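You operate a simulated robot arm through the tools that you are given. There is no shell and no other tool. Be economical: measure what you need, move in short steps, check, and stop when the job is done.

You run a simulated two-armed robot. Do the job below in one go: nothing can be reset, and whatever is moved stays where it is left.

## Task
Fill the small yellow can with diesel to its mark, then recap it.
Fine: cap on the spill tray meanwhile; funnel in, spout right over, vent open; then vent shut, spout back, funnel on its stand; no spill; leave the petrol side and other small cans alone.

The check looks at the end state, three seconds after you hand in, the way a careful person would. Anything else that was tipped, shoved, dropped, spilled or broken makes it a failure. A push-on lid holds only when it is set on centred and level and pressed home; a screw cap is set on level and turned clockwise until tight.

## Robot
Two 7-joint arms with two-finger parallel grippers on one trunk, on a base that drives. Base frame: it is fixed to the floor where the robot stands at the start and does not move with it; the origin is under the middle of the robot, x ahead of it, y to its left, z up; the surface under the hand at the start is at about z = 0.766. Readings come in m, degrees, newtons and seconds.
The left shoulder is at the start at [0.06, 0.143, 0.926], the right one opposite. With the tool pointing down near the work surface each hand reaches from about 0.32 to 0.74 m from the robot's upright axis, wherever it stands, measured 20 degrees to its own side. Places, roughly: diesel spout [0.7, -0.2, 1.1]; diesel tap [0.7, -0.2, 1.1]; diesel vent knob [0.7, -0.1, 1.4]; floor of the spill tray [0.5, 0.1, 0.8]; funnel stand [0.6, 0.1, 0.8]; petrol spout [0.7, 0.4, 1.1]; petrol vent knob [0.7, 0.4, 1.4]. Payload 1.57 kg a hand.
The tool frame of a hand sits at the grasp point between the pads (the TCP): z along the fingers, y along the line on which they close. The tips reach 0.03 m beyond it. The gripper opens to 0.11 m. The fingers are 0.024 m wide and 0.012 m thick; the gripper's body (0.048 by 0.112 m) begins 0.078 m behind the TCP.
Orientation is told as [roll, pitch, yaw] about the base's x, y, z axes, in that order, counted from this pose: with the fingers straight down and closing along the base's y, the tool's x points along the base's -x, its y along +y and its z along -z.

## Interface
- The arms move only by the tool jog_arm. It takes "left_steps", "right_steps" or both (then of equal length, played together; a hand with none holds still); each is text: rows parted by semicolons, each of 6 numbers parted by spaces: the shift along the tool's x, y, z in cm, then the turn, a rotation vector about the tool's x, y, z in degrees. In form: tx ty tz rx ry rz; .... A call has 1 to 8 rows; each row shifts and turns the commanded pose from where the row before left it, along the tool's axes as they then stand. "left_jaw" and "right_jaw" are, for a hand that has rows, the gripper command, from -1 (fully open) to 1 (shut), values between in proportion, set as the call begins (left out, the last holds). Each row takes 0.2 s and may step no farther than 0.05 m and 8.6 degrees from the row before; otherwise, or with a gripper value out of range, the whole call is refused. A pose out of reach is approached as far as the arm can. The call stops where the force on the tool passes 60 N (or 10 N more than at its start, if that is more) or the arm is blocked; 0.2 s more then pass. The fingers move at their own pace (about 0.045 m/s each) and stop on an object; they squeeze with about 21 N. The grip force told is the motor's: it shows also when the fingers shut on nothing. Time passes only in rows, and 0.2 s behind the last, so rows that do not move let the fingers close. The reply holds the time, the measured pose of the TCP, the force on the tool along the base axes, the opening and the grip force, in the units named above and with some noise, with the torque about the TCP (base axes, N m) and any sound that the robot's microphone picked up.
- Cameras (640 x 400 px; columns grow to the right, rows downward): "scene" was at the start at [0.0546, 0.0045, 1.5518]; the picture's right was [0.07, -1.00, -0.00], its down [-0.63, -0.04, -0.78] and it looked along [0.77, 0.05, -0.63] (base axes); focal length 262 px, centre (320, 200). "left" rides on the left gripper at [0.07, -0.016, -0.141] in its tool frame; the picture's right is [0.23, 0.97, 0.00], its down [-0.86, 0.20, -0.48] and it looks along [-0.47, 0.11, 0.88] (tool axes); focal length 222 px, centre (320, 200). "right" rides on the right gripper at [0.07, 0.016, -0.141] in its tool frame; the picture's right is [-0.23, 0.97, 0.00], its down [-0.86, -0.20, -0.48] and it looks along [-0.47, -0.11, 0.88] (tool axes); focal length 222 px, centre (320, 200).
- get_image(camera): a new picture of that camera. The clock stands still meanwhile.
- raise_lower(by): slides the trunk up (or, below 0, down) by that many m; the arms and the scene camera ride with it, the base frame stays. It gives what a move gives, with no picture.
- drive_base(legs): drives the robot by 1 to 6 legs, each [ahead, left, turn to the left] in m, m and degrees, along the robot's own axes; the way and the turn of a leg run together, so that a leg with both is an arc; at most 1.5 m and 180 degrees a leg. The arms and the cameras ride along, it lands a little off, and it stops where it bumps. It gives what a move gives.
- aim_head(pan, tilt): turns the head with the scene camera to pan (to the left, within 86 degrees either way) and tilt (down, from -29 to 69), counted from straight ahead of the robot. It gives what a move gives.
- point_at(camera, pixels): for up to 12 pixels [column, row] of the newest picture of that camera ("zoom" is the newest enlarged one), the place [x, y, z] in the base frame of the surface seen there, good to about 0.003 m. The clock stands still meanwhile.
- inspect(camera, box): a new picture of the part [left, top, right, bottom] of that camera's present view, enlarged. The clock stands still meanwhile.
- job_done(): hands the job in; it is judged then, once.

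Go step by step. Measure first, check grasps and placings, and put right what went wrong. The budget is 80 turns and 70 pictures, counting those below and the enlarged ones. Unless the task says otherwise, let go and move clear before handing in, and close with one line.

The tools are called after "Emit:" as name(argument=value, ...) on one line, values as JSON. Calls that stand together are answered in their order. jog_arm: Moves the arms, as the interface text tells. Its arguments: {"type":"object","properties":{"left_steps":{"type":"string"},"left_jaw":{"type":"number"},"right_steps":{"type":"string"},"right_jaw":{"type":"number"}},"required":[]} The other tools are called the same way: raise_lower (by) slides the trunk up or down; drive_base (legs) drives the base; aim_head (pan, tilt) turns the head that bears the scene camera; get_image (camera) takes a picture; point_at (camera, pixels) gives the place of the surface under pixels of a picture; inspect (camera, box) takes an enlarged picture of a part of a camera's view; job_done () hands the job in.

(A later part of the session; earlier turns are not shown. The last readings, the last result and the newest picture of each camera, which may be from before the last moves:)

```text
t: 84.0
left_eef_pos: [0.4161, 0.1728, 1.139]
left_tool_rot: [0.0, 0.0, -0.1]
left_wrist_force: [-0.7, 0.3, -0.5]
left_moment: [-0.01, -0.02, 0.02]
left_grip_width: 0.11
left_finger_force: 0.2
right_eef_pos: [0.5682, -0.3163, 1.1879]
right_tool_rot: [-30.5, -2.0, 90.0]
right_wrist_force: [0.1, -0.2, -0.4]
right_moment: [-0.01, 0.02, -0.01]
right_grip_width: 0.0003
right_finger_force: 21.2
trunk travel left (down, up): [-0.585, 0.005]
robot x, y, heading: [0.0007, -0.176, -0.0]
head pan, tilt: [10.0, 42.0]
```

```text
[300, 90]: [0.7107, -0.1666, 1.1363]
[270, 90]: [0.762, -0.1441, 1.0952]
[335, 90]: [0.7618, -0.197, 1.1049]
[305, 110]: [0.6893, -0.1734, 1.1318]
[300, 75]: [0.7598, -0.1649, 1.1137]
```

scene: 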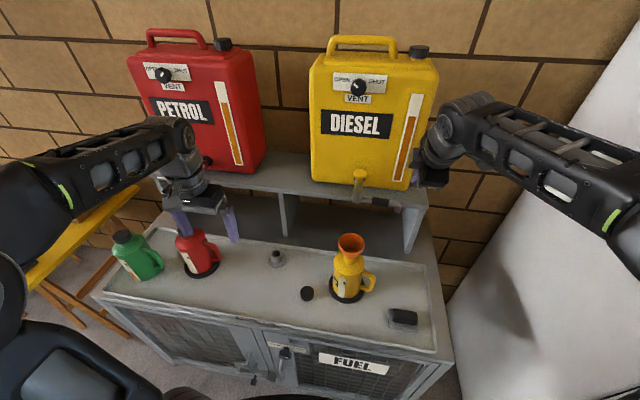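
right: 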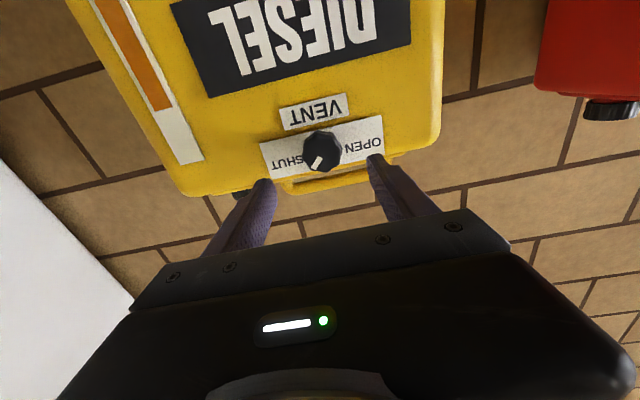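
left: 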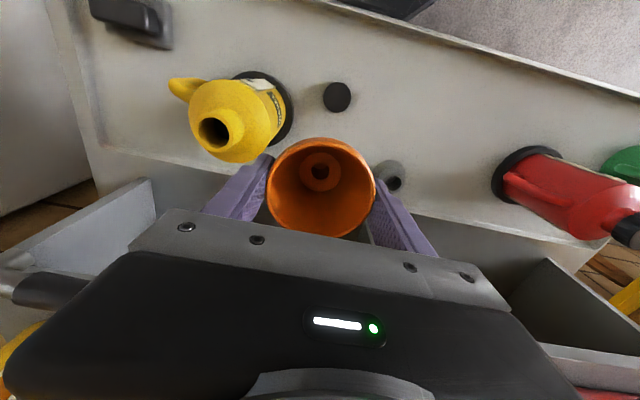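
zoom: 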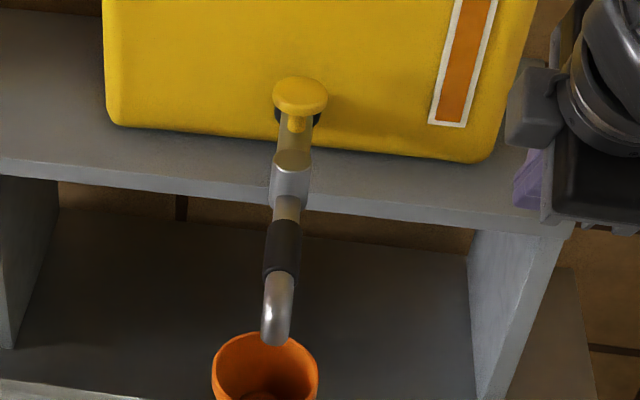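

The tap head is a mushroom button, centre (0.708, -0.167) and top 1.136. I'll bring the shut fingertips just above it.

Emit:
jog_arm(right_steps="-3 -2.23 1 0 0 0; -3 -2.23 1 0 0 0; -3 -2.23 1 0 0 0; -3 -2.23 1 0 0 0; -3 -2.23 1 0 0 0; 0 0.8 1.4 0 0 0; 0 0.8 1.4 0 0 0; 0 0 0 0 0 0")

Emit:
inspect(camera="scene", box=[310, 150, 430, 310])

```text
t: 85.8
left_eef_pos: [0.4146, 0.1733, 1.1384]
left_tool_rot: [0.0, 0.1, 0.0]
left_wrist_force: [0.2, 0.2, 0.1]
left_moment: [0.03, 0.02, 0.01]
left_grip_width: 0.1101
left_finger_force: 0.2
right_eef_pos: [0.691, -0.1648, 1.1758]
right_tool_rot: [-30.5, -2.1, 89.9]
right_wrist_force: [1.1, -0.3, 0.1]
right_moment: [0.0, 0.02, -0.01]
right_grip_width: 0.0001
right_finger_force: 20.7
trunk travel left (down, up): [-0.585, 0.005]
robot x, y, heading: [-0.0002, -0.1694, -0.2]
head pan, tilt: [10.0, 42.0]
```

```text
2.50 times, centred on (370, 230) of scene
```

zoom: 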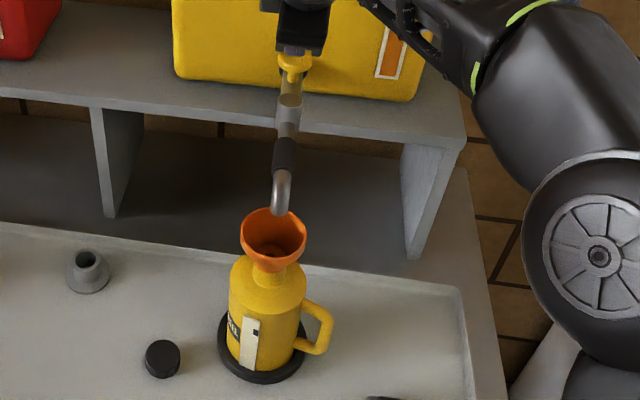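

The can strip is in view. I'll press down in small steps, watching force and sound.

Emit:
jog_arm(right_steps="0 0.6 1.04 0 0 0; 0 0.15 0.26 0 0 0; 0 0.15 0.26 0 0 0; 0 0 0 0 0 0")

```text
t: 86.8
left_eef_pos: [0.4163, 0.1742, 1.1384]
left_tool_rot: [0.1, 0.0, 0.0]
left_wrist_force: [0.7, -0.8, -0.3]
left_moment: [0.01, -0.01, 0.0]
left_grip_width: 0.1099
left_finger_force: 0.1
right_eef_pos: [0.6907, -0.1638, 1.1576]
right_tool_rot: [-30.6, -2.0, 89.9]
right_wrist_force: [1.1, -0.3, 4.8]
right_moment: [0.0, -0.06, 0.01]
right_grip_width: 0.0
right_finger_force: 21.0
trunk travel left (down, up): [-0.585, 0.005]
robot x, y, heading: [0.0008, -0.1726, 0.1]
head pan, tilt: [10.0, 42.0]
```

There's contact at 4.8 N. I'll press a little more and watch for flow.

Emit:
jog_arm(right_steps="0 0.15 0.26 0 0 0; 0 0.15 0.26 0 0 0; 0 0 0 0 0 0")

Emit:
inspect(camera="scene", box=[310, 150, 430, 310])

```text
t: 87.6
left_eef_pos: [0.4152, 0.1743, 1.1383]
left_tool_rot: [-0.1, 0.0, -0.2]
left_wrist_force: [-0.6, 0.0, 0.8]
left_moment: [0.04, 0.01, 0.0]
left_grip_width: 0.1101
left_finger_force: 0.0
right_eef_pos: [0.6908, -0.1657, 1.1534]
right_tool_rot: [-30.6, -2.0, 89.9]
right_wrist_force: [1.0, 0.8, 9.9]
right_moment: [-0.01, -0.08, 0.01]
right_grip_width: 0.0001
right_finger_force: 20.6
trunk travel left (down, up): [-0.585, 0.005]
robot x, y, heading: [0.0022, -0.1723, -0.0]
head pan, tilt: [10.0, 42.0]
```

```text
2.50 times, centred on (370, 230) of scene
```

zoom: 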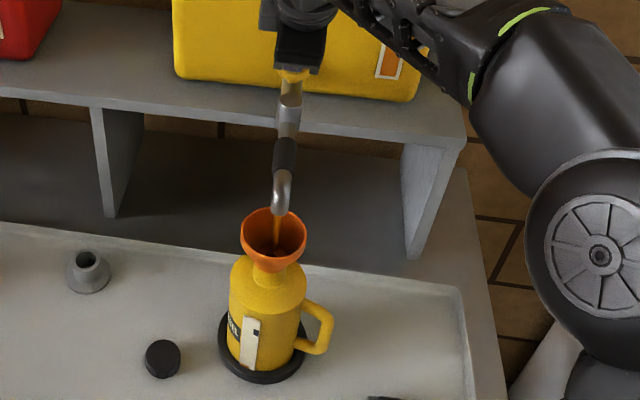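

It's flowing: an orange stream is falling into the funnel. I'll hold about 1 s and read the strip.

Emit:
jog_arm(right_steps="0 0 0 0 0 0; 0 0 0 0 0 0; 0 0 0 0 0 0; 0 0 0 0 0 0")

Emit:
inspect(camera="scene", box=[330, 220, 400, 310])

```text
t: 88.6
left_eef_pos: [0.4143, 0.1744, 1.1381]
left_tool_rot: [0.0, -0.2, 0.0]
left_wrist_force: [-0.4, -0.6, -0.7]
left_moment: [-0.01, -0.02, 0.02]
left_grip_width: 0.1102
left_finger_force: 0.1
right_eef_pos: [0.6914, -0.1661, 1.1514]
right_tool_rot: [-30.6, -1.9, 89.8]
right_wrist_force: [1.5, 0.4, 11.8]
right_moment: [-0.08, -0.09, 0.03]
right_grip_width: 0.0
right_finger_force: 21.1
trunk travel left (down, up): [-0.585, 0.005]
robot x, y, heading: [-0.0015, -0.1713, -0.1]
head pan, tilt: [10.0, 42.0]
```

```text
4.44 times, centred on (365, 265) of scene
```

zoom: 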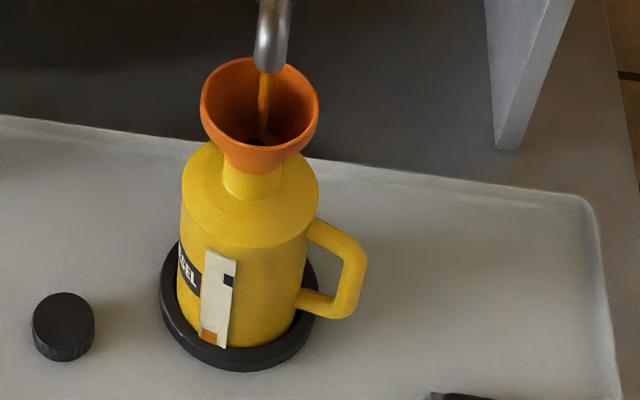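

The strip shows fuel at row 331, with the mark at 281 and the base at 347: about a quarter of the way. I'll hold 1.8 s more and then read it again.

Emit:
jog_arm(right_steps="0 0 0 0 0 0; 0 0 0 0 0 0; 0 0 0 0 0 0; 0 0 0 0 0 0; 0 0 0 0 0 0; 0 0 0 0 0 0; 0 0 0 0 0 0; 0 0 0 0 0 0")

Emit:
inspect(camera="scene", box=[330, 220, 400, 310])

```text
t: 90.4
left_eef_pos: [0.4152, 0.174, 1.139]
left_tool_rot: [0.0, -0.1, -0.1]
left_wrist_force: [-0.3, 0.1, -0.4]
left_moment: [0.01, 0.02, 0.03]
left_grip_width: 0.1101
left_finger_force: 0.0
right_eef_pos: [0.6903, -0.1652, 1.1522]
right_tool_rot: [-30.5, -2.0, 90.0]
right_wrist_force: [0.4, -0.8, 13.2]
right_moment: [-0.11, -0.06, 0.06]
right_grip_width: 0.0003
right_finger_force: 21.0
trunk travel left (down, up): [-0.585, 0.005]
robot x, y, heading: [0.0016, -0.1737, -0.1]
head pan, tilt: [10.0, 42.0]
```

```text
4.44 times, centred on (365, 265) of scene
```

zoom: 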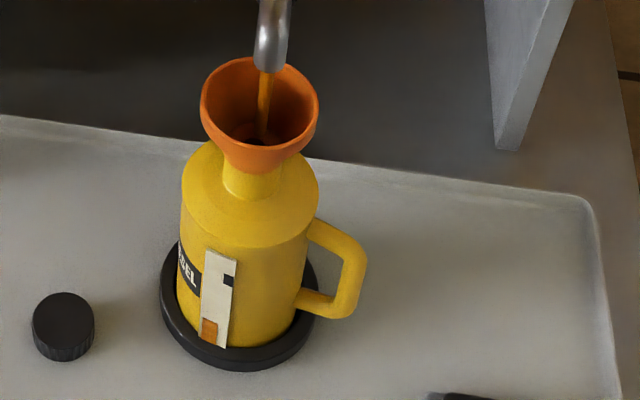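

The level is at row 320, rising about 6.4 px/s, so roughly 6 s remain. I'll hold 3.6 s.

Emit:
jog_arm(right_steps="0 0 0 0 0 0; 0 0 0 0 0 0; 0 0 0 0 0 0; 0 0 0 0 0 0; 0 0 0 0 0 0; 0 0 0 0 0 0; 0 0 0 0 0 0; 0 0 0 0 0 0")

Emit:
jog_arm(right_steps="0 0 0 0 0 0; 0 0 0 0 0 0; 0 0 0 0 0 0; 0 0 0 0 0 0; 0 0 0 0 0 0; 0 0 0 0 0 0; 0 0 0 0 0 0; 0 0 0 0 0 0")

Emit:
inspect(camera="scene", box=[345, 260, 385, 305])

```text
t: 92.2
left_eef_pos: [0.415, 0.173, 1.1392]
left_tool_rot: [0.1, -0.2, -0.1]
left_wrist_force: [0.0, 0.5, -0.4]
left_moment: [0.01, -0.01, 0.03]
left_grip_width: 0.11
left_finger_force: 0.1
right_eef_pos: [0.6905, -0.1631, 1.1518]
right_tool_rot: [-30.6, -1.9, 89.9]
right_wrist_force: [0.7, 0.5, 12.1]
right_moment: [-0.16, -0.09, 0.01]
right_grip_width: 0.0
right_finger_force: 21.1
trunk travel left (down, up): [-0.585, 0.005]
robot x, y, heading: [-0.0004, -0.17, 0.0]
head pan, tilt: [10.0, 42.0]
```

```text
t: 94.0
left_eef_pos: [0.4145, 0.1741, 1.1387]
left_tool_rot: [0.0, 0.0, -0.1]
left_wrist_force: [0.2, 0.2, 0.4]
left_moment: [0.0, 0.0, -0.01]
left_grip_width: 0.1101
left_finger_force: 0.0
right_eef_pos: [0.6901, -0.1649, 1.1515]
right_tool_rot: [-30.7, -2.0, 89.8]
right_wrist_force: [-0.1, 0.2, 11.1]
right_moment: [-0.11, -0.08, 0.04]
right_grip_width: 0.0
right_finger_force: 20.7
trunk travel left (down, up): [-0.585, 0.005]
robot x, y, heading: [0.0001, -0.1739, -0.2]
head pan, tilt: [10.0, 42.0]
```

```text
8.89 times, centred on (365, 282) of scene
```

zoom: 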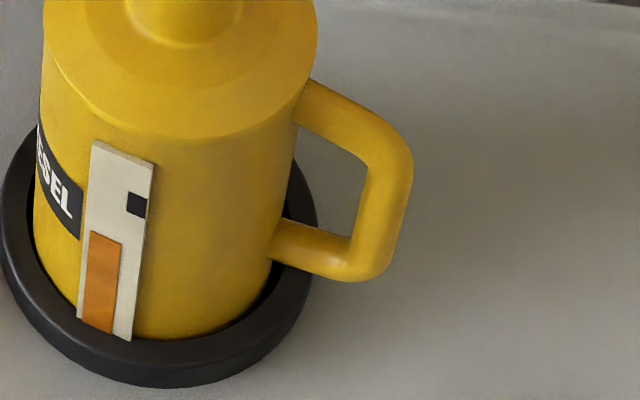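

The bar top is at row 237 and the mark centre, projected on that column, is near 193: about 3 s left at this rate. I'll hold 1.8 s and check.

Emit:
jog_arm(right_steps="0 0 0 0 0 0; 0 0 0 0 0 0; 0 0 0 0 0 0; 0 0 0 0 0 0; 0 0 0 0 0 0; 0 0 0 0 0 0; 0 0 0 0 0 0; 0 0 0 0 0 0")

Emit:
inspect(camera="scene", box=[345, 260, 385, 305])

```text
t: 95.8
left_eef_pos: [0.415, 0.174, 1.1386]
left_tool_rot: [0.0, -0.1, -0.1]
left_wrist_force: [0.0, 0.3, -0.2]
left_moment: [0.02, 0.03, 0.02]
left_grip_width: 0.1098
left_finger_force: 0.0
right_eef_pos: [0.6905, -0.1656, 1.1527]
right_tool_rot: [-30.6, -2.0, 89.8]
right_wrist_force: [0.1, -0.3, 12.2]
right_moment: [-0.09, -0.11, -0.03]
right_grip_width: 0.0
right_finger_force: 21.0
trunk travel left (down, up): [-0.585, 0.005]
robot x, y, heading: [0.0016, -0.1694, -0.2]
head pan, tilt: [10.0, 42.0]
```

```text
8.89 times, centred on (365, 282) of scene
```

zoom: 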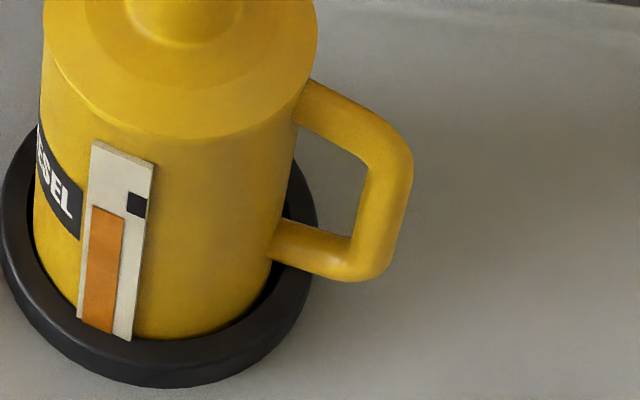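

The bar's extension at the mark's left edge is at row 219, and the mark spans 191–212, centre 202. I'll hold 0.8 s more and then lift off, leaving room for what drains from the funnel.

Emit:
jog_arm(right_steps="0 0 0 0 0 0; 0 0 0 0 0 0; 0 0 0 0 0 0; 0 0 0 0 0 0; 0 -1 -1.73 0 0 0; 0 -1 -1.73 0 0 0; 0 0 0 0 0 0; 0 0 0 0 0 0")

Emit:
inspect(camera="scene", box=[340, 225, 390, 305])

```text
t: 97.6
left_eef_pos: [0.416, 0.1735, 1.1377]
left_tool_rot: [0.0, -0.1, 0.0]
left_wrist_force: [0.1, 0.0, -0.4]
left_moment: [0.02, 0.03, 0.01]
left_grip_width: 0.11
left_finger_force: 0.1
right_eef_pos: [0.6908, -0.1662, 1.1905]
right_tool_rot: [-30.5, -2.0, 89.9]
right_wrist_force: [-0.1, -0.8, 0.4]
right_moment: [0.0, -0.03, -0.01]
right_grip_width: 0.0
right_finger_force: 20.9
trunk travel left (down, up): [-0.585, 0.005]
robot x, y, heading: [0.0011, -0.1711, -0.1]
head pan, tilt: [10.0, 42.0]
```

```text
5.00 times, centred on (365, 265) of scene
```

zoom: 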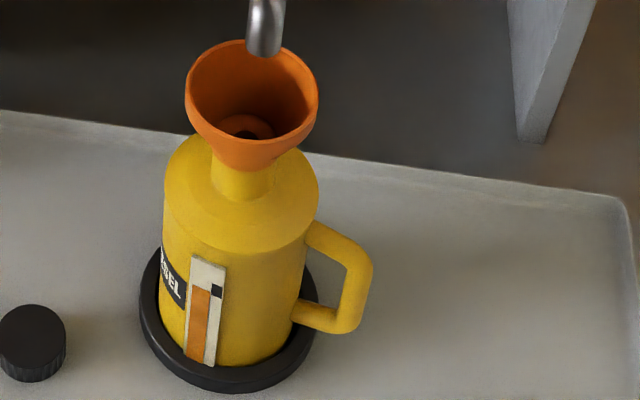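

The bar top now meets the middle of the mark (about row 291) and the stream has stopped. Now I'll shut the vent: retreat, level the hand, and go to the knob.

Emit:
jog_arm(right_steps="0 1.77 -2.93 0 0 0; 0 1.77 -2.93 0 0 0; 0 1.77 -2.93 0 0 0; 0 0 0 8.5 0 0; 0 0 0 8.5 0 0; 0 0 0 8.5 0 0; 0 0 0 8.5 0 0; 0 0 0 8.5 0 0", right_jaw=-0.4)

Emit:
jog_arm(right_steps="0 0 0 8.5 0 0; 0 0 0 8.5 0 0; -1 -4 1 0 0 0; -1 -4 1 0 0 0; -1 -4 1 0 0 0; 0 -1.3 2 0 0 0; 0 0 0 0 0 0")

```text
t: 99.4
left_eef_pos: [0.4166, 0.1736, 1.1374]
left_tool_rot: [0.0, 0.0, -0.1]
left_wrist_force: [0.1, -0.3, -0.9]
left_moment: [0.02, 0.0, 0.01]
left_grip_width: 0.11
left_finger_force: 0.1
right_eef_pos: [0.6012, -0.1664, 1.2403]
right_tool_rot: [-73.0, -2.1, 90.1]
right_wrist_force: [0.1, 1.0, -0.6]
right_moment: [0.0, 0.01, -0.03]
right_grip_width: 0.0771
right_finger_force: 0.1
trunk travel left (down, up): [-0.585, 0.005]
robot x, y, heading: [-0.0004, -0.1697, 0.0]
head pan, tilt: [10.0, 42.0]
```

```text
t: 101.0
left_eef_pos: [0.416, 0.1746, 1.1385]
left_tool_rot: [-0.1, 0.0, -0.1]
left_wrist_force: [-0.1, -0.1, 0.2]
left_moment: [0.0, -0.01, 0.01]
left_grip_width: 0.1099
left_finger_force: 0.0
right_eef_pos: [0.6501, -0.1423, 1.3738]
right_tool_rot: [-89.9, -2.1, 89.8]
right_wrist_force: [-0.2, 0.7, 1.0]
right_moment: [0.0, 0.05, 0.0]
right_grip_width: 0.0768
right_finger_force: 0.0
trunk travel left (down, up): [-0.585, 0.005]
robot x, y, heading: [-0.0011, -0.1713, -0.1]
head pan, tilt: [10.0, 42.0]
```

I'm aligned to within 5 mm. I'll correct that, advance, grip and turn back 88° clockwise.

Emit:
jog_arm(right_steps="-0.5 0 3 0 0 0; 0 0 3 0 0 0; 0 0 1 0 0 0; 0 0 0 0 0 0")

Emit:
jog_arm(right_steps="0 0 0 0 0 0; 0 0 0 0 0 0; 0 0 0 0 0 0; 0 0 0 0 0 0; 0 0 0 0 0 8; 0 0 0 0 0 8; 0 0 0 0 0 8; 0 0 0 0 0 8", right_jaw=1)

Emit:
jog_arm(right_steps="0 0 0 0 0 8; 0 0 0 0 0 8; 0 0 0 0 0 8; 0 0 0 0 0 8; 0 0 0 0 0 8; 0 0 0 0 0 8; 0 0 0 0 0 8; 0 0 0 0 0 2")

Emit:
jog_arm(right_steps="0 0 0 0 0 0; 0 0 0 0 0 0; 0 0 0 0 0 0; 0 0 -4 0 0 0; 0 0 -4.5 0 0 0; 4 -3 0 0 0 0; 4 -3 0 0 0 0; 0 0 0 0 0 0", right_jaw=-0.4)

Emit:
inspect(camera="scene", box=[310, 40, 430, 220])

```text
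t: 102.0
left_eef_pos: [0.4169, 0.174, 1.1369]
left_tool_rot: [-0.1, 0.0, -0.1]
left_wrist_force: [0.6, -0.3, 0.7]
left_moment: [-0.01, 0.02, -0.02]
left_grip_width: 0.1102
left_finger_force: 0.1
right_eef_pos: [0.7211, -0.1375, 1.3725]
right_tool_rot: [-90.1, -2.0, 89.9]
right_wrist_force: [0.0, 0.7, 0.2]
right_moment: [-0.01, 0.03, -0.01]
right_grip_width: 0.0771
right_finger_force: 0.0
trunk travel left (down, up): [-0.585, 0.005]
robot x, y, heading: [-0.0011, -0.1708, -0.2]
head pan, tilt: [10.0, 42.0]
```

```text
t: 103.8
left_eef_pos: [0.4161, 0.173, 1.1369]
left_tool_rot: [0.0, 0.0, 0.0]
left_wrist_force: [0.1, 0.1, 0.8]
left_moment: [0.0, -0.01, -0.01]
left_grip_width: 0.1099
left_finger_force: 0.1
right_eef_pos: [0.7206, -0.1375, 1.3741]
right_tool_rot: [-90.0, -34.1, 89.9]
right_wrist_force: [5.1, 1.7, 9.3]
right_moment: [0.0, 0.22, -0.75]
right_grip_width: 0.0395
right_finger_force: 44.1
trunk travel left (down, up): [-0.585, 0.005]
robot x, y, heading: [-0.0036, -0.1702, 0.1]
head pan, tilt: [10.0, 42.0]
```

```text
t: 105.6
left_eef_pos: [0.4173, 0.1743, 1.1375]
left_tool_rot: [0.1, 0.0, -0.1]
left_wrist_force: [0.4, 0.9, 0.2]
left_moment: [-0.01, 0.0, 0.03]
left_grip_width: 0.1101
left_finger_force: 0.1
right_eef_pos: [0.7207, -0.1368, 1.3734]
right_tool_rot: [87.7, -88.0, -87.7]
right_wrist_force: [-1.6, 2.9, -2.3]
right_moment: [-0.39, -0.49, 0.25]
right_grip_width: 0.0393
right_finger_force: 44.6
trunk travel left (down, up): [-0.585, 0.005]
robot x, y, heading: [0.0026, -0.1735, 0.1]
head pan, tilt: [10.0, 42.0]
```

```text
t: 107.4
left_eef_pos: [0.4154, 0.1737, 1.1375]
left_tool_rot: [0.0, 0.0, -0.1]
left_wrist_force: [-0.8, 0.7, -0.7]
left_moment: [-0.01, 0.01, 0.01]
left_grip_width: 0.1098
left_finger_force: 0.0
right_eef_pos: [0.6359, -0.1955, 1.2931]
right_tool_rot: [90.7, -88.1, -90.8]
right_wrist_force: [-0.4, 0.0, 0.0]
right_moment: [0.03, 0.0, 0.0]
right_grip_width: 0.0773
right_finger_force: 0.0
trunk travel left (down, up): [-0.585, 0.005]
robot x, y, heading: [-0.0012, -0.1735, -0.0]
head pan, tilt: [10.0, 42.0]
```

```text
2.22 times, centred on (370, 130) of scene
```

zoom: 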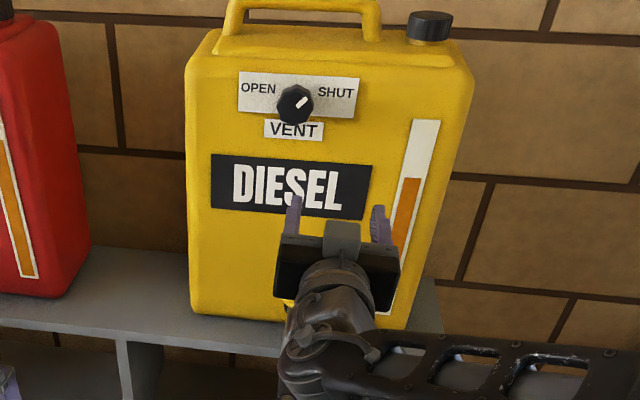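

The vent pointer is back at SHUT. Now the spout goes back: I'll tilt the shut fingers down 60° again and place them on the left side of the pipe.

Emit:
jog_arm(right_steps="0 0 0 0 8.5 0; 0 0 0 0 8.5 0; 0 0 0 0 8.5 0; 0 0 0 0 8.5 0; 0 0 0 0 8.5 0; 0 0 0 0 8.5 0; 0 0 0 0 8.5 0; 0 0 0 0 0 0", right_jaw=1)

Emit:
jog_arm(right_steps="3.2 2.1 2.27 0 0 0; 3.2 2.1 2.27 0 0 0; 3.2 2.1 2.27 0 0 0; 3.2 2.1 2.27 0 0 0; 0 0 0 0 0 0")

```text
t: 109.2
left_eef_pos: [0.4168, 0.1736, 1.1376]
left_tool_rot: [0.0, 0.1, 0.0]
left_wrist_force: [0.1, 0.2, 0.4]
left_moment: [0.01, -0.04, -0.02]
left_grip_width: 0.1101
left_finger_force: 0.1
right_eef_pos: [0.6339, -0.1946, 1.2924]
right_tool_rot: [2.3, -30.4, -1.2]
right_wrist_force: [-0.4, -0.2, 0.9]
right_moment: [0.0, -0.01, -0.01]
right_grip_width: 0.0
right_finger_force: 20.9
trunk travel left (down, up): [-0.585, 0.005]
robot x, y, heading: [0.0015, -0.1696, 0.0]
head pan, tilt: [10.0, 42.0]
```

```text
t: 110.4
left_eef_pos: [0.4155, 0.1743, 1.1371]
left_tool_rot: [0.0, -0.1, -0.2]
left_wrist_force: [-0.7, -0.1, 0.1]
left_moment: [-0.01, 0.02, -0.01]
left_grip_width: 0.1099
left_finger_force: 0.0
right_eef_pos: [0.5705, -0.1059, 1.1528]
right_tool_rot: [2.4, -30.6, -1.3]
right_wrist_force: [-0.5, -1.1, 0.7]
right_moment: [0.0, -0.02, 0.01]
right_grip_width: 0.0002
right_finger_force: 21.1
trunk travel left (down, up): [-0.585, 0.005]
robot x, y, heading: [-0.0011, -0.1694, 0.1]
head pan, tilt: [10.0, 42.0]
```

I'm in position on the left of the pipe. I'll lower, then push the spout through the first half of the arc.

Emit:
jog_arm(right_steps="1.77 0 3.07 0 0 0; 1.77 0 3.07 0 0 0; 0 -3.6 0 0 0 0; 0.26 -2.25 -0.15 0 0 0; -0.17 -2.3 0.1 0 0 0; -0.78 -2.2 0.45 0 0 0; 0 0 0 0 0 0")

Emit:
inspect(camera="scene", box=[310, 130, 470, 260])

```text
t: 112.0
left_eef_pos: [0.4162, 0.1741, 1.1377]
left_tool_rot: [-0.1, -0.1, 0.0]
left_wrist_force: [-0.2, 0.8, 0.2]
left_moment: [-0.05, 0.0, -0.01]
left_grip_width: 0.11
left_finger_force: 0.1
right_eef_pos: [0.5795, -0.2071, 1.0766]
right_tool_rot: [2.4, -30.5, -1.3]
right_wrist_force: [0.7, 0.6, 0.9]
right_moment: [-0.02, 0.02, 0.01]
right_grip_width: 0.0002
right_finger_force: 21.1
trunk travel left (down, up): [-0.585, 0.005]
robot x, y, heading: [0.0007, -0.1728, -0.2]
head pan, tilt: [10.0, 42.0]
```

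```text
3.08 times, centred on (390, 195) of scene
```

zoom: 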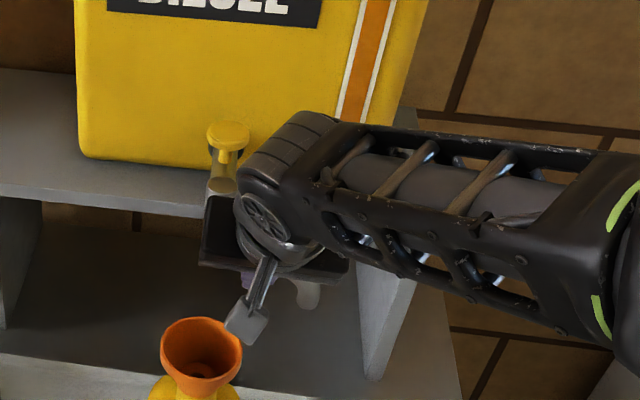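

The spout follows: its outlet is at (308,290). I'll finish the return arc.

Emit:
jog_arm(right_steps="-1.17 -1.9 0.68 0 0 0; -1.56 -1.6 0.9 0 0 0; -1.86 -0.9 1.08 0 0 0; -0.26 0 0.15 0 0 0; 0 0 0 0 0 0")

Emit:
jog_arm(right_steps="1.73 0 -1 0 0 0; 1.73 0 -1 0 0 0; 0 -3 -4 0 0 0; 0 -3 -4 0 0 0; 0 0 0 0 0 0")

Emit:
inspect(camera="scene", box=[310, 130, 430, 230])

Emit:
point_at(camera="zoom", pixels=[[345, 222], [375, 224], [405, 228], [445, 230], [450, 265]])

```text
t: 113.2
left_eef_pos: [0.4128, 0.1756, 1.1384]
left_tool_rot: [-0.1, -0.2, -0.1]
left_wrist_force: [0.6, -0.4, 0.7]
left_moment: [-0.01, -0.01, -0.02]
left_grip_width: 0.1101
left_finger_force: 0.1
right_eef_pos: [0.6294, -0.2493, 1.0744]
right_tool_rot: [1.9, -29.9, -1.0]
right_wrist_force: [-39.6, 6.9, -13.3]
right_moment: [0.56, 0.55, 0.32]
right_grip_width: 0.0001
right_finger_force: 20.9
trunk travel left (down, up): [-0.585, 0.005]
robot x, y, heading: [-0.0043, -0.1746, 0.1]
head pan, tilt: [10.0, 42.0]
```

```text
t: 114.4
left_eef_pos: [0.4159, 0.1747, 1.1381]
left_tool_rot: [0.0, 0.0, -0.1]
left_wrist_force: [0.2, -0.1, 0.3]
left_moment: [-0.03, 0.02, 0.01]
left_grip_width: 0.1099
left_finger_force: 0.0
right_eef_pos: [0.5559, -0.3135, 1.1424]
right_tool_rot: [2.3, -30.4, -1.2]
right_wrist_force: [0.4, 0.5, -0.7]
right_moment: [0.02, 0.01, -0.02]
right_grip_width: 0.0
right_finger_force: 20.8
trunk travel left (down, up): [-0.585, 0.005]
robot x, y, heading: [0.0015, -0.173, -0.3]
head pan, tilt: [10.0, 42.0]
```

```text
4.00 times, centred on (370, 180) of scene
```

zoom: 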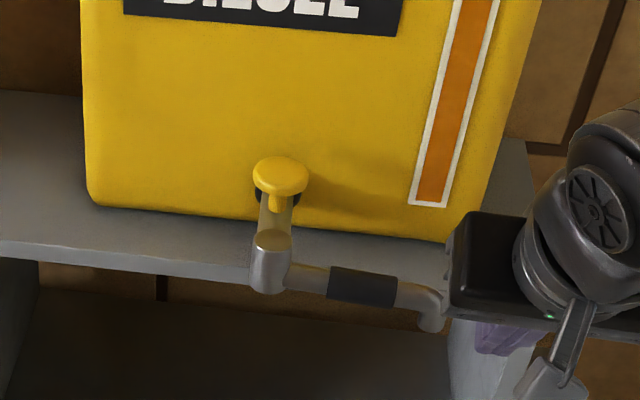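

```text
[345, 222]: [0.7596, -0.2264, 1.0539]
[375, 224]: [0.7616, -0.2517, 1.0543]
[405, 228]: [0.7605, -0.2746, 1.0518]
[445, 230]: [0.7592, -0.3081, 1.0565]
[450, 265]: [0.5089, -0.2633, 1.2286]
```

The spout is home and its stop took 40 N. Next I'll move the right hand aside, lower the trunk and bring the left hand over the funnel.

Emit:
jog_arm(right_steps="3.25 -2 -1.9 0 0 0; 3.25 -2 -1.9 0 0 0; 3.25 -2 -1.9 0 0 0; 3.25 -2 -1.9 0 0 0; 0 0 0 0 0 0")

Emit:
raise_lower(by=-0.06)

Emit:
jog_arm(left_steps="-1.49 -4.23 0 0 0 0; -1.49 -4.23 0 0 0 0; -1.49 -4.23 0 0 0 0; -1.49 -4.23 0 0 0 0; -1.49 -4.23 0 0 0 0; -1.49 -4.23 0 0 0 0; -1.49 -4.23 0 0 0 0; -1.49 -4.23 0 0 0 0")

```text
t: 115.6
left_eef_pos: [0.4172, 0.1736, 1.1386]
left_tool_rot: [0.0, 0.0, -0.1]
left_wrist_force: [0.8, -0.3, 0.4]
left_moment: [-0.03, -0.02, 0.0]
left_grip_width: 0.1099
left_finger_force: 0.1
right_eef_pos: [0.4053, -0.3933, 1.1373]
right_tool_rot: [2.3, -30.4, -1.2]
right_wrist_force: [0.5, -0.1, 0.1]
right_moment: [0.04, 0.01, 0.02]
right_grip_width: 0.0
right_finger_force: 20.8
trunk travel left (down, up): [-0.585, 0.005]
robot x, y, heading: [0.0014, -0.1721, -0.1]
head pan, tilt: [10.0, 42.0]
```

```text
t: 116.6
left_eef_pos: [0.4154, 0.1745, 1.0792]
left_tool_rot: [0.1, 0.0, -0.1]
left_wrist_force: [0.0, 0.3, 0.2]
left_moment: [0.01, 0.01, 0.01]
left_grip_width: 0.1099
left_finger_force: 0.0
right_eef_pos: [0.4052, -0.394, 1.0789]
right_tool_rot: [2.3, -30.5, -1.3]
right_wrist_force: [0.7, 0.1, 0.9]
right_moment: [-0.03, 0.01, -0.05]
right_grip_width: 0.0001
right_finger_force: 21.3
trunk travel left (down, up): [-0.525, 0.065]
robot x, y, heading: [0.0017, -0.1696, -0.0]
head pan, tilt: [10.0, 42.0]
```

```text
t: 118.4
left_eef_pos: [0.5317, -0.1566, 1.0788]
left_tool_rot: [0.0, -0.1, -0.2]
left_wrist_force: [0.8, 0.1, 0.5]
left_moment: [-0.02, -0.03, 0.01]
left_grip_width: 0.1099
left_finger_force: 0.1
left hand out of reach, approached as far as the arm can: row 8
right_eef_pos: [0.4057, -0.3947, 1.0791]
right_tool_rot: [2.4, -30.5, -1.4]
right_wrist_force: [0.1, 0.3, 0.2]
right_moment: [-0.03, 0.0, -0.01]
right_grip_width: 0.0
right_finger_force: 20.6
trunk travel left (down, up): [-0.525, 0.065]
robot x, y, heading: [-0.0003, -0.1737, -0.2]
head pan, tilt: [10.0, 42.0]
```

The hand is nearly above the funnel. I'll correct the last 8 mm, descend, grip, and lift it out gently.

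Emit:
jog_arm(left_steps="0 0 1.5 0 0 0; -0.35 -0.75 1 0 0 0; 0 0 2.5 0 0 0; 0 0 2 0 0 0; 0 0 0 0 0 0")

Emit:
jog_arm(left_steps="0 0 0 0 0 0; 0 0 0 0 0 0; 0 0 0 0 0 0; 0 0 0 0 0 0", left_jaw=1)

Emit:
inspect(camera="scene", box=[300, 170, 420, 310])

```text
t: 119.6
left_eef_pos: [0.5342, -0.1621, 1.0064]
left_tool_rot: [0.1, 0.1, -0.1]
left_wrist_force: [-0.1, -0.9, 0.0]
left_moment: [0.03, 0.03, 0.02]
left_grip_width: 0.1101
left_finger_force: 0.0
right_eef_pos: [0.4054, -0.3927, 1.08]
right_tool_rot: [2.4, -30.5, -1.3]
right_wrist_force: [-1.0, 0.4, -0.7]
right_moment: [0.0, 0.0, -0.04]
right_grip_width: 0.0
right_finger_force: 20.6
trunk travel left (down, up): [-0.525, 0.065]
robot x, y, heading: [-0.0002, -0.173, 0.0]
head pan, tilt: [10.0, 42.0]
```

```text
t: 120.6
left_eef_pos: [0.535, -0.1623, 1.0081]
left_tool_rot: [-0.1, 0.0, -0.2]
left_wrist_force: [0.0, -0.5, -1.0]
left_moment: [-0.01, 0.03, 0.02]
left_grip_width: 0.0754
left_finger_force: 21.0
right_eef_pos: [0.4059, -0.3926, 1.0798]
right_tool_rot: [2.4, -30.5, -1.3]
right_wrist_force: [-0.4, -0.6, 0.1]
right_moment: [0.0, 0.05, -0.02]
right_grip_width: 0.0
right_finger_force: 21.2
trunk travel left (down, up): [-0.525, 0.065]
robot x, y, heading: [0.0026, -0.1706, -0.1]
head pan, tilt: [10.0, 42.0]
```

```text
2.86 times, centred on (360, 240) of scene
```

zoom: 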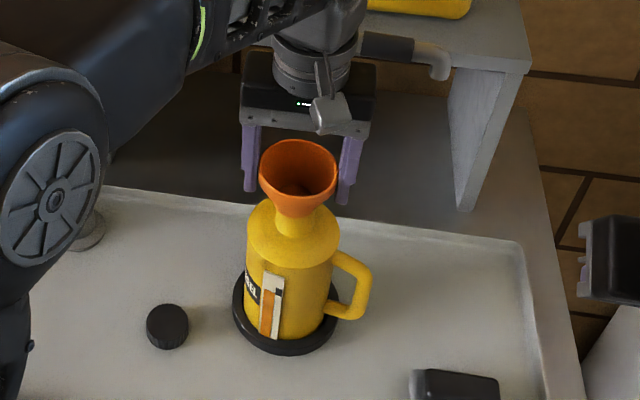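

The grip is good at 0.0754, the same as before. I'll lift straight out, pause to let it drip, then carry it to the stand.

Emit:
jog_arm(left_steps="0 0 -1 0 0 0; 0 0 -1.5 0 0 0; 0 0 -1 0 0 0; 0 0 0 0 0 0; 0 0 0 0 0 0; 0 0 0 0 0 0; 0 0 0 0 0 0; 0 0 -1.6 0 0 0")

Emit:
jog_arm(left_steps="0 4.4 0 0 0 0; -1 4.4 0 0 0 0; -1.5 4.4 0 0 0 0; -1.5 4.4 1 0 0 0; -1.5 4.4 1 0 0 0; -1.5 4.4 1 0 0 0; 0 0 4 0 0 0; 0 0 0 0 0 0")

```text
t: 122.4
left_eef_pos: [0.5343, -0.1627, 1.0607]
left_tool_rot: [0.0, 0.0, -0.2]
left_wrist_force: [0.0, -0.1, 0.2]
left_moment: [0.01, 0.02, -0.01]
left_grip_width: 0.0753
left_finger_force: 21.5
right_eef_pos: [0.4052, -0.3935, 1.0802]
right_tool_rot: [2.4, -30.5, -1.3]
right_wrist_force: [-0.6, -0.7, 0.3]
right_moment: [0.02, -0.03, 0.01]
right_grip_width: 0.0
right_finger_force: 20.7
trunk travel left (down, up): [-0.525, 0.065]
robot x, y, heading: [0.0003, -0.1729, -0.4]
head pan, tilt: [10.0, 42.0]
```

```text
t: 124.2
left_eef_pos: [0.6053, 0.102, 0.9895]
left_tool_rot: [0.0, -0.1, -0.1]
left_wrist_force: [0.4, 0.2, 0.0]
left_moment: [0.0, 0.0, -0.04]
left_grip_width: 0.0754
left_finger_force: 21.0
right_eef_pos: [0.4052, -0.3929, 1.0777]
right_tool_rot: [2.4, -30.5, -1.4]
right_wrist_force: [-0.7, 0.3, -0.6]
right_moment: [0.02, 0.02, -0.03]
right_grip_width: 0.0
right_finger_force: 20.7
trunk travel left (down, up): [-0.525, 0.065]
robot x, y, heading: [-0.001, -0.1753, -0.2]
head pan, tilt: [10.0, 42.0]
```

The hand is above the stand at the height I picked the funnel from. I'll compare the left view with the pick-up view, where the stand hole was at (322,130).

Emit:
get_image(camera="left")

```text
8 pictures are left
```

left: 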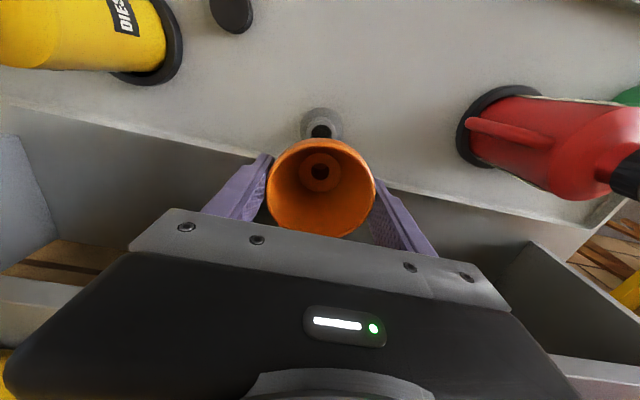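

It matches the pick-up view. I'll lower it into the stand.

Emit:
jog_arm(left_steps="0 0 4 0 0 0; 0 0 4 0 0 0; 0 0 3 0 0 0; 0 0 1.5 0 0 0; 0 0 1 0 0 0; 0 0 0 0 0 0")

Emit:
jog_arm(left_steps="0 0 0.3 0 0 0; 0 0 0.2 0 0 0; 0 0 0 0 0 0")

```text
t: 125.6
left_eef_pos: [0.6043, 0.1007, 0.8533]
left_tool_rot: [-0.1, -0.1, -0.1]
left_wrist_force: [0.3, 0.1, -0.9]
left_moment: [0.02, 0.0, 0.04]
left_grip_width: 0.0755
left_finger_force: 21.2
right_eef_pos: [0.4053, -0.3928, 1.0788]
right_tool_rot: [2.3, -30.5, -1.3]
right_wrist_force: [0.2, 0.2, 0.0]
right_moment: [-0.01, -0.02, -0.03]
right_grip_width: 0.0002
right_finger_force: 20.8
trunk travel left (down, up): [-0.525, 0.065]
robot x, y, heading: [-0.0009, -0.1735, -0.1]
head pan, tilt: [10.0, 42.0]
```

```text
t: 126.4
left_eef_pos: [0.6041, 0.1025, 0.8488]
left_tool_rot: [0.1, 0.0, -0.1]
left_wrist_force: [-0.3, 0.2, 1.9]
left_moment: [0.02, 0.03, 0.03]
left_grip_width: 0.0753
left_finger_force: 21.4
right_eef_pos: [0.405, -0.3941, 1.0791]
right_tool_rot: [2.3, -30.5, -1.3]
right_wrist_force: [0.6, 0.6, -0.3]
right_moment: [0.0, 0.01, 0.01]
right_grip_width: 0.0
right_finger_force: 20.6
trunk travel left (down, up): [-0.525, 0.065]
robot x, y, heading: [-0.0018, -0.174, -0.3]
head pan, tilt: [10.0, 42.0]
```

The funnel is seated (1.9 N). I'll release it and lift the left hand, while the right hand returns to pointing down.

Emit:
jog_arm(left_steps="0 0 0 0 0 0; 0 0 0 0 0 0; 0 0 0 0 0 0; 0 0 -2 0 0 0; 0 0 -4 0 0 0; 0 0 -4 0 0 0; 0 0 -4 0 0 0; 0 0 0 0 0 0", left_jaw=-1, right_steps="0 0 0 0 8.5 0; 0 0 0 0 8.5 0; 0 0 0 0 8.5 0; 0 0 0 0 5 0; 0 0 0 2.3 0 0; 0 0 0 0 0 -8.5; 0 0 0 0 0 -8.5; 0 0 0 0 0 -8.5", right_jaw=-0.4)

Emit:
jog_arm(left_steps="4 0 0 0 0 0; 4 0 0 0 0 0; 3 3 0 0 0 0; 0 4 0 0 0 0; 0 4 0 0 0 0; 0 4 0 0 0 0; 0 0 0 0 0 0; 0 0 0 0 0 0", right_steps="0 0 0 0 0 -8.5; 0 0 0 0 0 -8.5; 0 0 0 0 0 -8.5; 0 0 0 0 0 -8.5; 0 0 0 0 0 -8.5; 0 0 0 0 0 -8.5; 0 0 0 0 0 -8.5; 0 0 0 0 0 -4")

Emit:
get_image(camera="scene")

Emit:
point_at(camera="scene", pixels=[[307, 280], [300, 281], [314, 281], [350, 249], [343, 249], [357, 249], [350, 244], [275, 235]])

```text
t: 128.2
left_eef_pos: [0.6053, 0.103, 0.9899]
left_tool_rot: [0.0, 0.0, -0.1]
left_wrist_force: [-0.4, 0.2, 0.4]
left_moment: [0.01, -0.01, 0.0]
left_grip_width: 0.11
left_finger_force: 0.0
right_eef_pos: [0.4056, -0.3931, 1.0787]
right_tool_rot: [-0.4, 0.2, 25.6]
right_wrist_force: [-0.3, 1.3, -0.1]
right_moment: [0.0, 0.01, -0.01]
right_grip_width: 0.077
right_finger_force: 0.0
trunk travel left (down, up): [-0.525, 0.065]
robot x, y, heading: [0.0004, -0.1757, -0.0]
head pan, tilt: [10.0, 42.0]
```

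```text
t: 130.0
left_eef_pos: [0.4942, 0.2528, 0.9891]
left_tool_rot: [-0.1, 0.0, -0.2]
left_wrist_force: [-0.8, 0.0, -0.1]
left_moment: [-0.02, 0.01, 0.03]
left_grip_width: 0.1099
left_finger_force: 0.0
right_eef_pos: [0.4067, -0.3936, 1.0795]
right_tool_rot: [0.0, 0.4, 89.1]
right_wrist_force: [0.7, 0.5, 0.3]
right_moment: [0.01, -0.01, 0.02]
right_grip_width: 0.0767
right_finger_force: 0.1
trunk travel left (down, up): [-0.525, 0.065]
robot x, y, heading: [0.002, -0.1702, -0.0]
head pan, tilt: [10.0, 42.0]
```

```text
7 pictures are left
```

scene: 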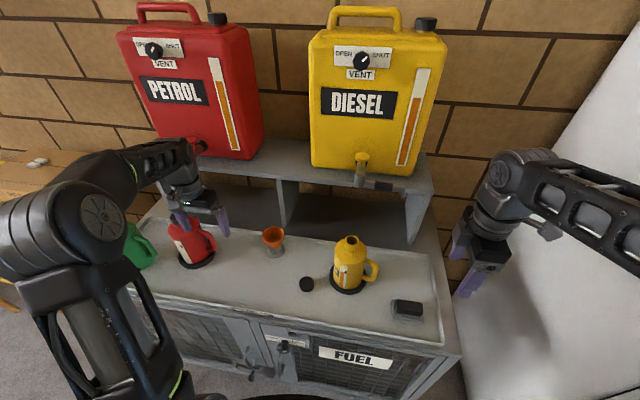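

```text
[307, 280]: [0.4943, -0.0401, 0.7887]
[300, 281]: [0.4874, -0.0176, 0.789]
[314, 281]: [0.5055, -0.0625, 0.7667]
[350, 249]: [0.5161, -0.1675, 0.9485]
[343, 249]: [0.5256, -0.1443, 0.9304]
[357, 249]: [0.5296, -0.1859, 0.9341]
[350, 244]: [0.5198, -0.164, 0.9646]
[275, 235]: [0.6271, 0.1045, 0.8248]
```

The funnel is on its stand, and the cap centre is (0.487, -0.039). I'll raise the left hand well clear of the red can and bring the right hand over the cap.

Emit:
jog_arm(left_steps="0 0 -3 0 0 0; 3 -1 -3 0 0 0; 3 -1 -2 0 0 0; 0 0 0 0 0 0; 0 0 0 0 0 0; 0 0 0 0 0 0; 0 0 0 0 0 0; 0 0 0 0 0 0", right_steps="-4.44 -1 0 0 0 0; -4.44 -1 0 0 0 0; -4.44 -1 0 0 0 0; -4.44 -1 0 0 0 0; -4.44 -1 0 0 0 0; -4.44 -1 0 0 0 0; -4.44 -1 0 0 0 0; -4.44 -1 0 0 0 0")

Emit:
jog_arm(right_steps="0 0 4.7 0 0 0; 0 0 4.7 0 0 0; 0 0 4.7 0 0 0; 0 0 4.7 0 0 0; 0 0 4 0 0 0; 0 0 2 0 0 0; 0 0 0 0 0 0")

Emit:
get_image(camera="right")

```text
t: 131.8
left_eef_pos: [0.434, 0.2314, 1.0705]
left_tool_rot: [-0.1, 0.0, -0.1]
left_wrist_force: [-0.3, -0.3, 0.0]
left_moment: [-0.02, 0.01, -0.01]
left_grip_width: 0.1101
left_finger_force: 0.2
right_eef_pos: [0.4795, -0.0955, 1.0757]
right_tool_rot: [-0.2, 0.1, 88.9]
right_wrist_force: [-0.6, 0.0, 0.4]
right_moment: [0.0, 0.01, 0.03]
right_grip_width: 0.0771
right_finger_force: 0.0
right hand out of reach, approached as far as the arm can: row 7, 8
trunk travel left (down, up): [-0.525, 0.065]
robot x, y, heading: [-0.0021, -0.1707, -0.0]
head pan, tilt: [10.0, 42.0]
```

```text
t: 133.4
left_eef_pos: [0.432, 0.2319, 1.0716]
left_tool_rot: [0.0, -0.2, -0.1]
left_wrist_force: [0.1, -0.1, 0.0]
left_moment: [0.0, -0.02, -0.02]
left_grip_width: 0.1101
left_finger_force: 0.1
right_eef_pos: [0.4779, -0.0954, 0.8384]
right_tool_rot: [-0.8, -0.2, 88.9]
right_wrist_force: [0.6, -0.5, 51.7]
right_moment: [-1.22, -2.52, -0.02]
right_grip_width: 0.077
right_finger_force: 0.1
trunk travel left (down, up): [-0.525, 0.065]
robot x, y, heading: [-0.0027, -0.1671, -0.2]
head pan, tilt: [10.0, 42.0]
```

```text
6 pictures are left
```

right: 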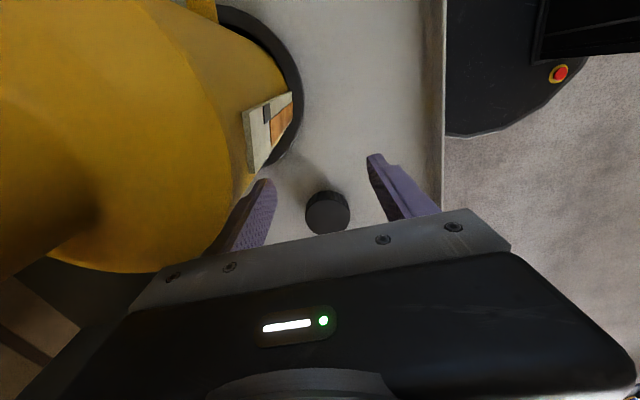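

The last move was a mistake: the right arm hit its reach limit at y = -0.096, I still descended, and the gripper now presses on something with 52 N, probably the can's shoulder. I'll go straight up and inspect.

Emit:
jog_arm(right_steps="0 0 -1 0 0 0; 0 0 -3 0 0 0; 0 0 -4.5 0 0 0; 0 0 -4.5 0 0 0; 0 0 -4.5 0 0 0; 0 0 -4.5 0 0 0")

Emit:
inspect(camera="scene", box=[260, 200, 420, 320])

Emit:
point_at(camera="zoom", pixels=[[338, 172], [382, 172], [360, 192], [360, 155], [360, 160], [186, 325], [345, 310], [160, 322], [212, 322]])

```text
t: 134.8
left_eef_pos: [0.4347, 0.2333, 1.0701]
left_tool_rot: [-0.1, 0.0, -0.1]
left_wrist_force: [0.2, -0.3, -0.5]
left_moment: [0.01, -0.05, 0.01]
left_grip_width: 0.1103
left_finger_force: 0.0
right_eef_pos: [0.4768, -0.0961, 1.0509]
right_tool_rot: [-0.1, 0.3, 89.1]
right_wrist_force: [0.5, 0.2, 0.9]
right_moment: [-0.04, 0.0, -0.01]
right_grip_width: 0.0768
right_finger_force: 0.2
trunk travel left (down, up): [-0.525, 0.065]
robot x, y, heading: [-0.0032, -0.1703, -0.1]
head pan, tilt: [10.0, 42.0]
```

```text
3.33 times, centred on (340, 260) of scene
```

zoom: 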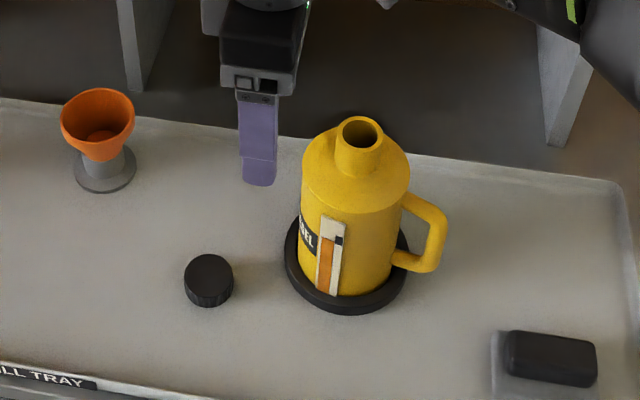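

```text
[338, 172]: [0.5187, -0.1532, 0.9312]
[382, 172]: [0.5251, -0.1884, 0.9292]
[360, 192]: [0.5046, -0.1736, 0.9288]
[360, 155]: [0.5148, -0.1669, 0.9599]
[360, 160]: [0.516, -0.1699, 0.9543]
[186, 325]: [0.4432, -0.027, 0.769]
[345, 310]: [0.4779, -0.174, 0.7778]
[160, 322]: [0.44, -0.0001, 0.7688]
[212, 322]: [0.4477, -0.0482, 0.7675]
```

The can is upright and unspilled, with its level still at the mark, and the cap and funnel are undisturbed. I'll drive 0.14 m back left so the right arm reaches the cap, and shift the hand over it.

Emit:
drive_base(legs=[[0, 0.14, 0]])

Emit:
jog_arm(right_steps="4.1 -0.5 0 0 0 0; 4.1 -0.5 0 0 0 0; 0 0 0 0 0 0; 0 0 0 0 0 0")

```text
t: 136.1
left_eef_pos: [0.4343, 0.3751, 1.0685]
left_tool_rot: [-0.2, 0.0, -0.1]
left_wrist_force: [-0.7, -0.5, -0.2]
left_moment: [-0.03, -0.02, 0.0]
left_grip_width: 0.1101
left_finger_force: 0.0
right_eef_pos: [0.4777, 0.0459, 1.0505]
right_tool_rot: [0.0, 0.4, 89.0]
right_wrist_force: [-0.1, 1.0, 0.3]
right_moment: [-0.06, 0.0, -0.01]
right_grip_width: 0.077
right_finger_force: 0.2
trunk travel left (down, up): [-0.525, 0.065]
robot x, y, heading: [-0.0003, -0.0301, 0.0]
head pan, tilt: [10.0, 42.0]
```

```text
t: 137.1
left_eef_pos: [0.4337, 0.3737, 1.07]
left_tool_rot: [0.0, 0.0, -0.1]
left_wrist_force: [0.7, -0.4, 0.4]
left_moment: [0.02, 0.01, 0.0]
left_grip_width: 0.1102
left_finger_force: 0.0
right_eef_pos: [0.4869, -0.0369, 1.0507]
right_tool_rot: [0.1, 0.3, 89.0]
right_wrist_force: [0.7, 0.0, -0.5]
right_moment: [-0.03, 0.01, 0.01]
right_grip_width: 0.077
right_finger_force: 0.0
trunk travel left (down, up): [-0.525, 0.065]
robot x, y, heading: [0.0001, -0.0299, -0.1]
head pan, tilt: [10.0, 42.0]
```

The hand is right over the cap. I'll descend, close and lift.

Emit:
jog_arm(right_steps="0.2 0 4.6 0 0 0; 0 0 4.6 0 0 0; 0 0 4.6 0 0 0; 0 0 4.6 0 0 0; 0 0 4 0 0 0; 0 0 2 0 0 0; 0 0 0.7 0 0 0; 0 0 0 0 0 0")

Emit:
jog_arm(right_steps="0 0 0 0 0 0; 0 0 0 0 0 0; 0 0 0 0 0 0; 0 0 0 0 0 0", right_jaw=1)

Emit:
jog_arm(right_steps="0 0 -3 0 0 0; 0 0 -4.6 0 0 0; 0 0 -4.6 0 0 0; 0 0 -4.6 0 0 0; 0 0 -4.6 0 0 0; 0 0 -2 0 0 0; 0 0 0 0 0 0")

Emit:
get_image(camera="right")

```text
t: 138.9
left_eef_pos: [0.4339, 0.3731, 1.0693]
left_tool_rot: [0.0, -0.1, 0.1]
left_wrist_force: [0.0, 0.8, 0.3]
left_moment: [-0.01, -0.01, 0.0]
left_grip_width: 0.1099
left_finger_force: 0.1
right_eef_pos: [0.4855, -0.0407, 0.7998]
right_tool_rot: [0.1, 0.3, 89.0]
right_wrist_force: [0.0, -0.3, 0.0]
right_moment: [0.01, 0.01, 0.0]
right_grip_width: 0.0771
right_finger_force: 0.0
trunk travel left (down, up): [-0.525, 0.065]
robot x, y, heading: [0.0013, -0.0296, 0.1]
head pan, tilt: [10.0, 42.0]
```

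```text
t: 139.9
left_eef_pos: [0.4335, 0.3742, 1.0695]
left_tool_rot: [0.0, 0.0, 0.1]
left_wrist_force: [-0.3, 0.1, -0.5]
left_moment: [0.0, 0.01, -0.01]
left_grip_width: 0.11
left_finger_force: 0.1
right_eef_pos: [0.4854, -0.0401, 0.8012]
right_tool_rot: [0.0, 0.3, 89.0]
right_wrist_force: [0.0, 0.1, 0.0]
right_moment: [0.0, -0.01, -0.01]
right_grip_width: 0.0454
right_finger_force: 20.7
trunk travel left (down, up): [-0.525, 0.065]
robot x, y, heading: [-0.0009, -0.0312, 0.2]
head pan, tilt: [10.0, 42.0]
```

```text
t: 141.5
left_eef_pos: [0.4344, 0.374, 1.0691]
left_tool_rot: [0.0, 0.0, -0.1]
left_wrist_force: [0.7, -1.0, 0.2]
left_moment: [0.0, 0.01, 0.03]
left_grip_width: 0.1099
left_finger_force: 0.0
right_eef_pos: [0.4861, -0.0378, 1.0337]
right_tool_rot: [-0.1, 0.3, 89.0]
right_wrist_force: [-0.1, -0.2, -0.4]
right_moment: [-0.01, 0.02, -0.03]
right_grip_width: 0.0456
right_finger_force: 21.4
trunk travel left (down, up): [-0.525, 0.065]
robot x, y, heading: [0.0044, -0.0318, -0.3]
head pan, tilt: [10.0, 42.0]
```

```text
4 pictures are left
```

right: 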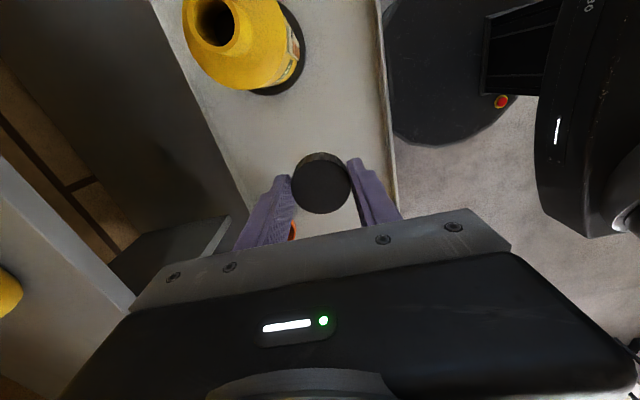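

The cap is held at 0.0456. I'll measure where it sits in the hand and where the neck is now.

Emit:
point_at(camera="right", pixels=[[322, 185], [322, 160], [322, 212], [294, 187], [350, 187], [195, 20], [237, 20], [214, 40], [214, 44], [214, 2]])

```text
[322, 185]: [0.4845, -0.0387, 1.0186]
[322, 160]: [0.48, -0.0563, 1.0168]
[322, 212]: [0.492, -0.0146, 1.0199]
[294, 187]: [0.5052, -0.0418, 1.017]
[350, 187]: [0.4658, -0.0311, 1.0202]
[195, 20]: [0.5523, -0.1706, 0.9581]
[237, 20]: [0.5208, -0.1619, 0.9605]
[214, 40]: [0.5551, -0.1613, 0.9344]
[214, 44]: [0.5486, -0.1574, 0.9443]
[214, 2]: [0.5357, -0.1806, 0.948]
```

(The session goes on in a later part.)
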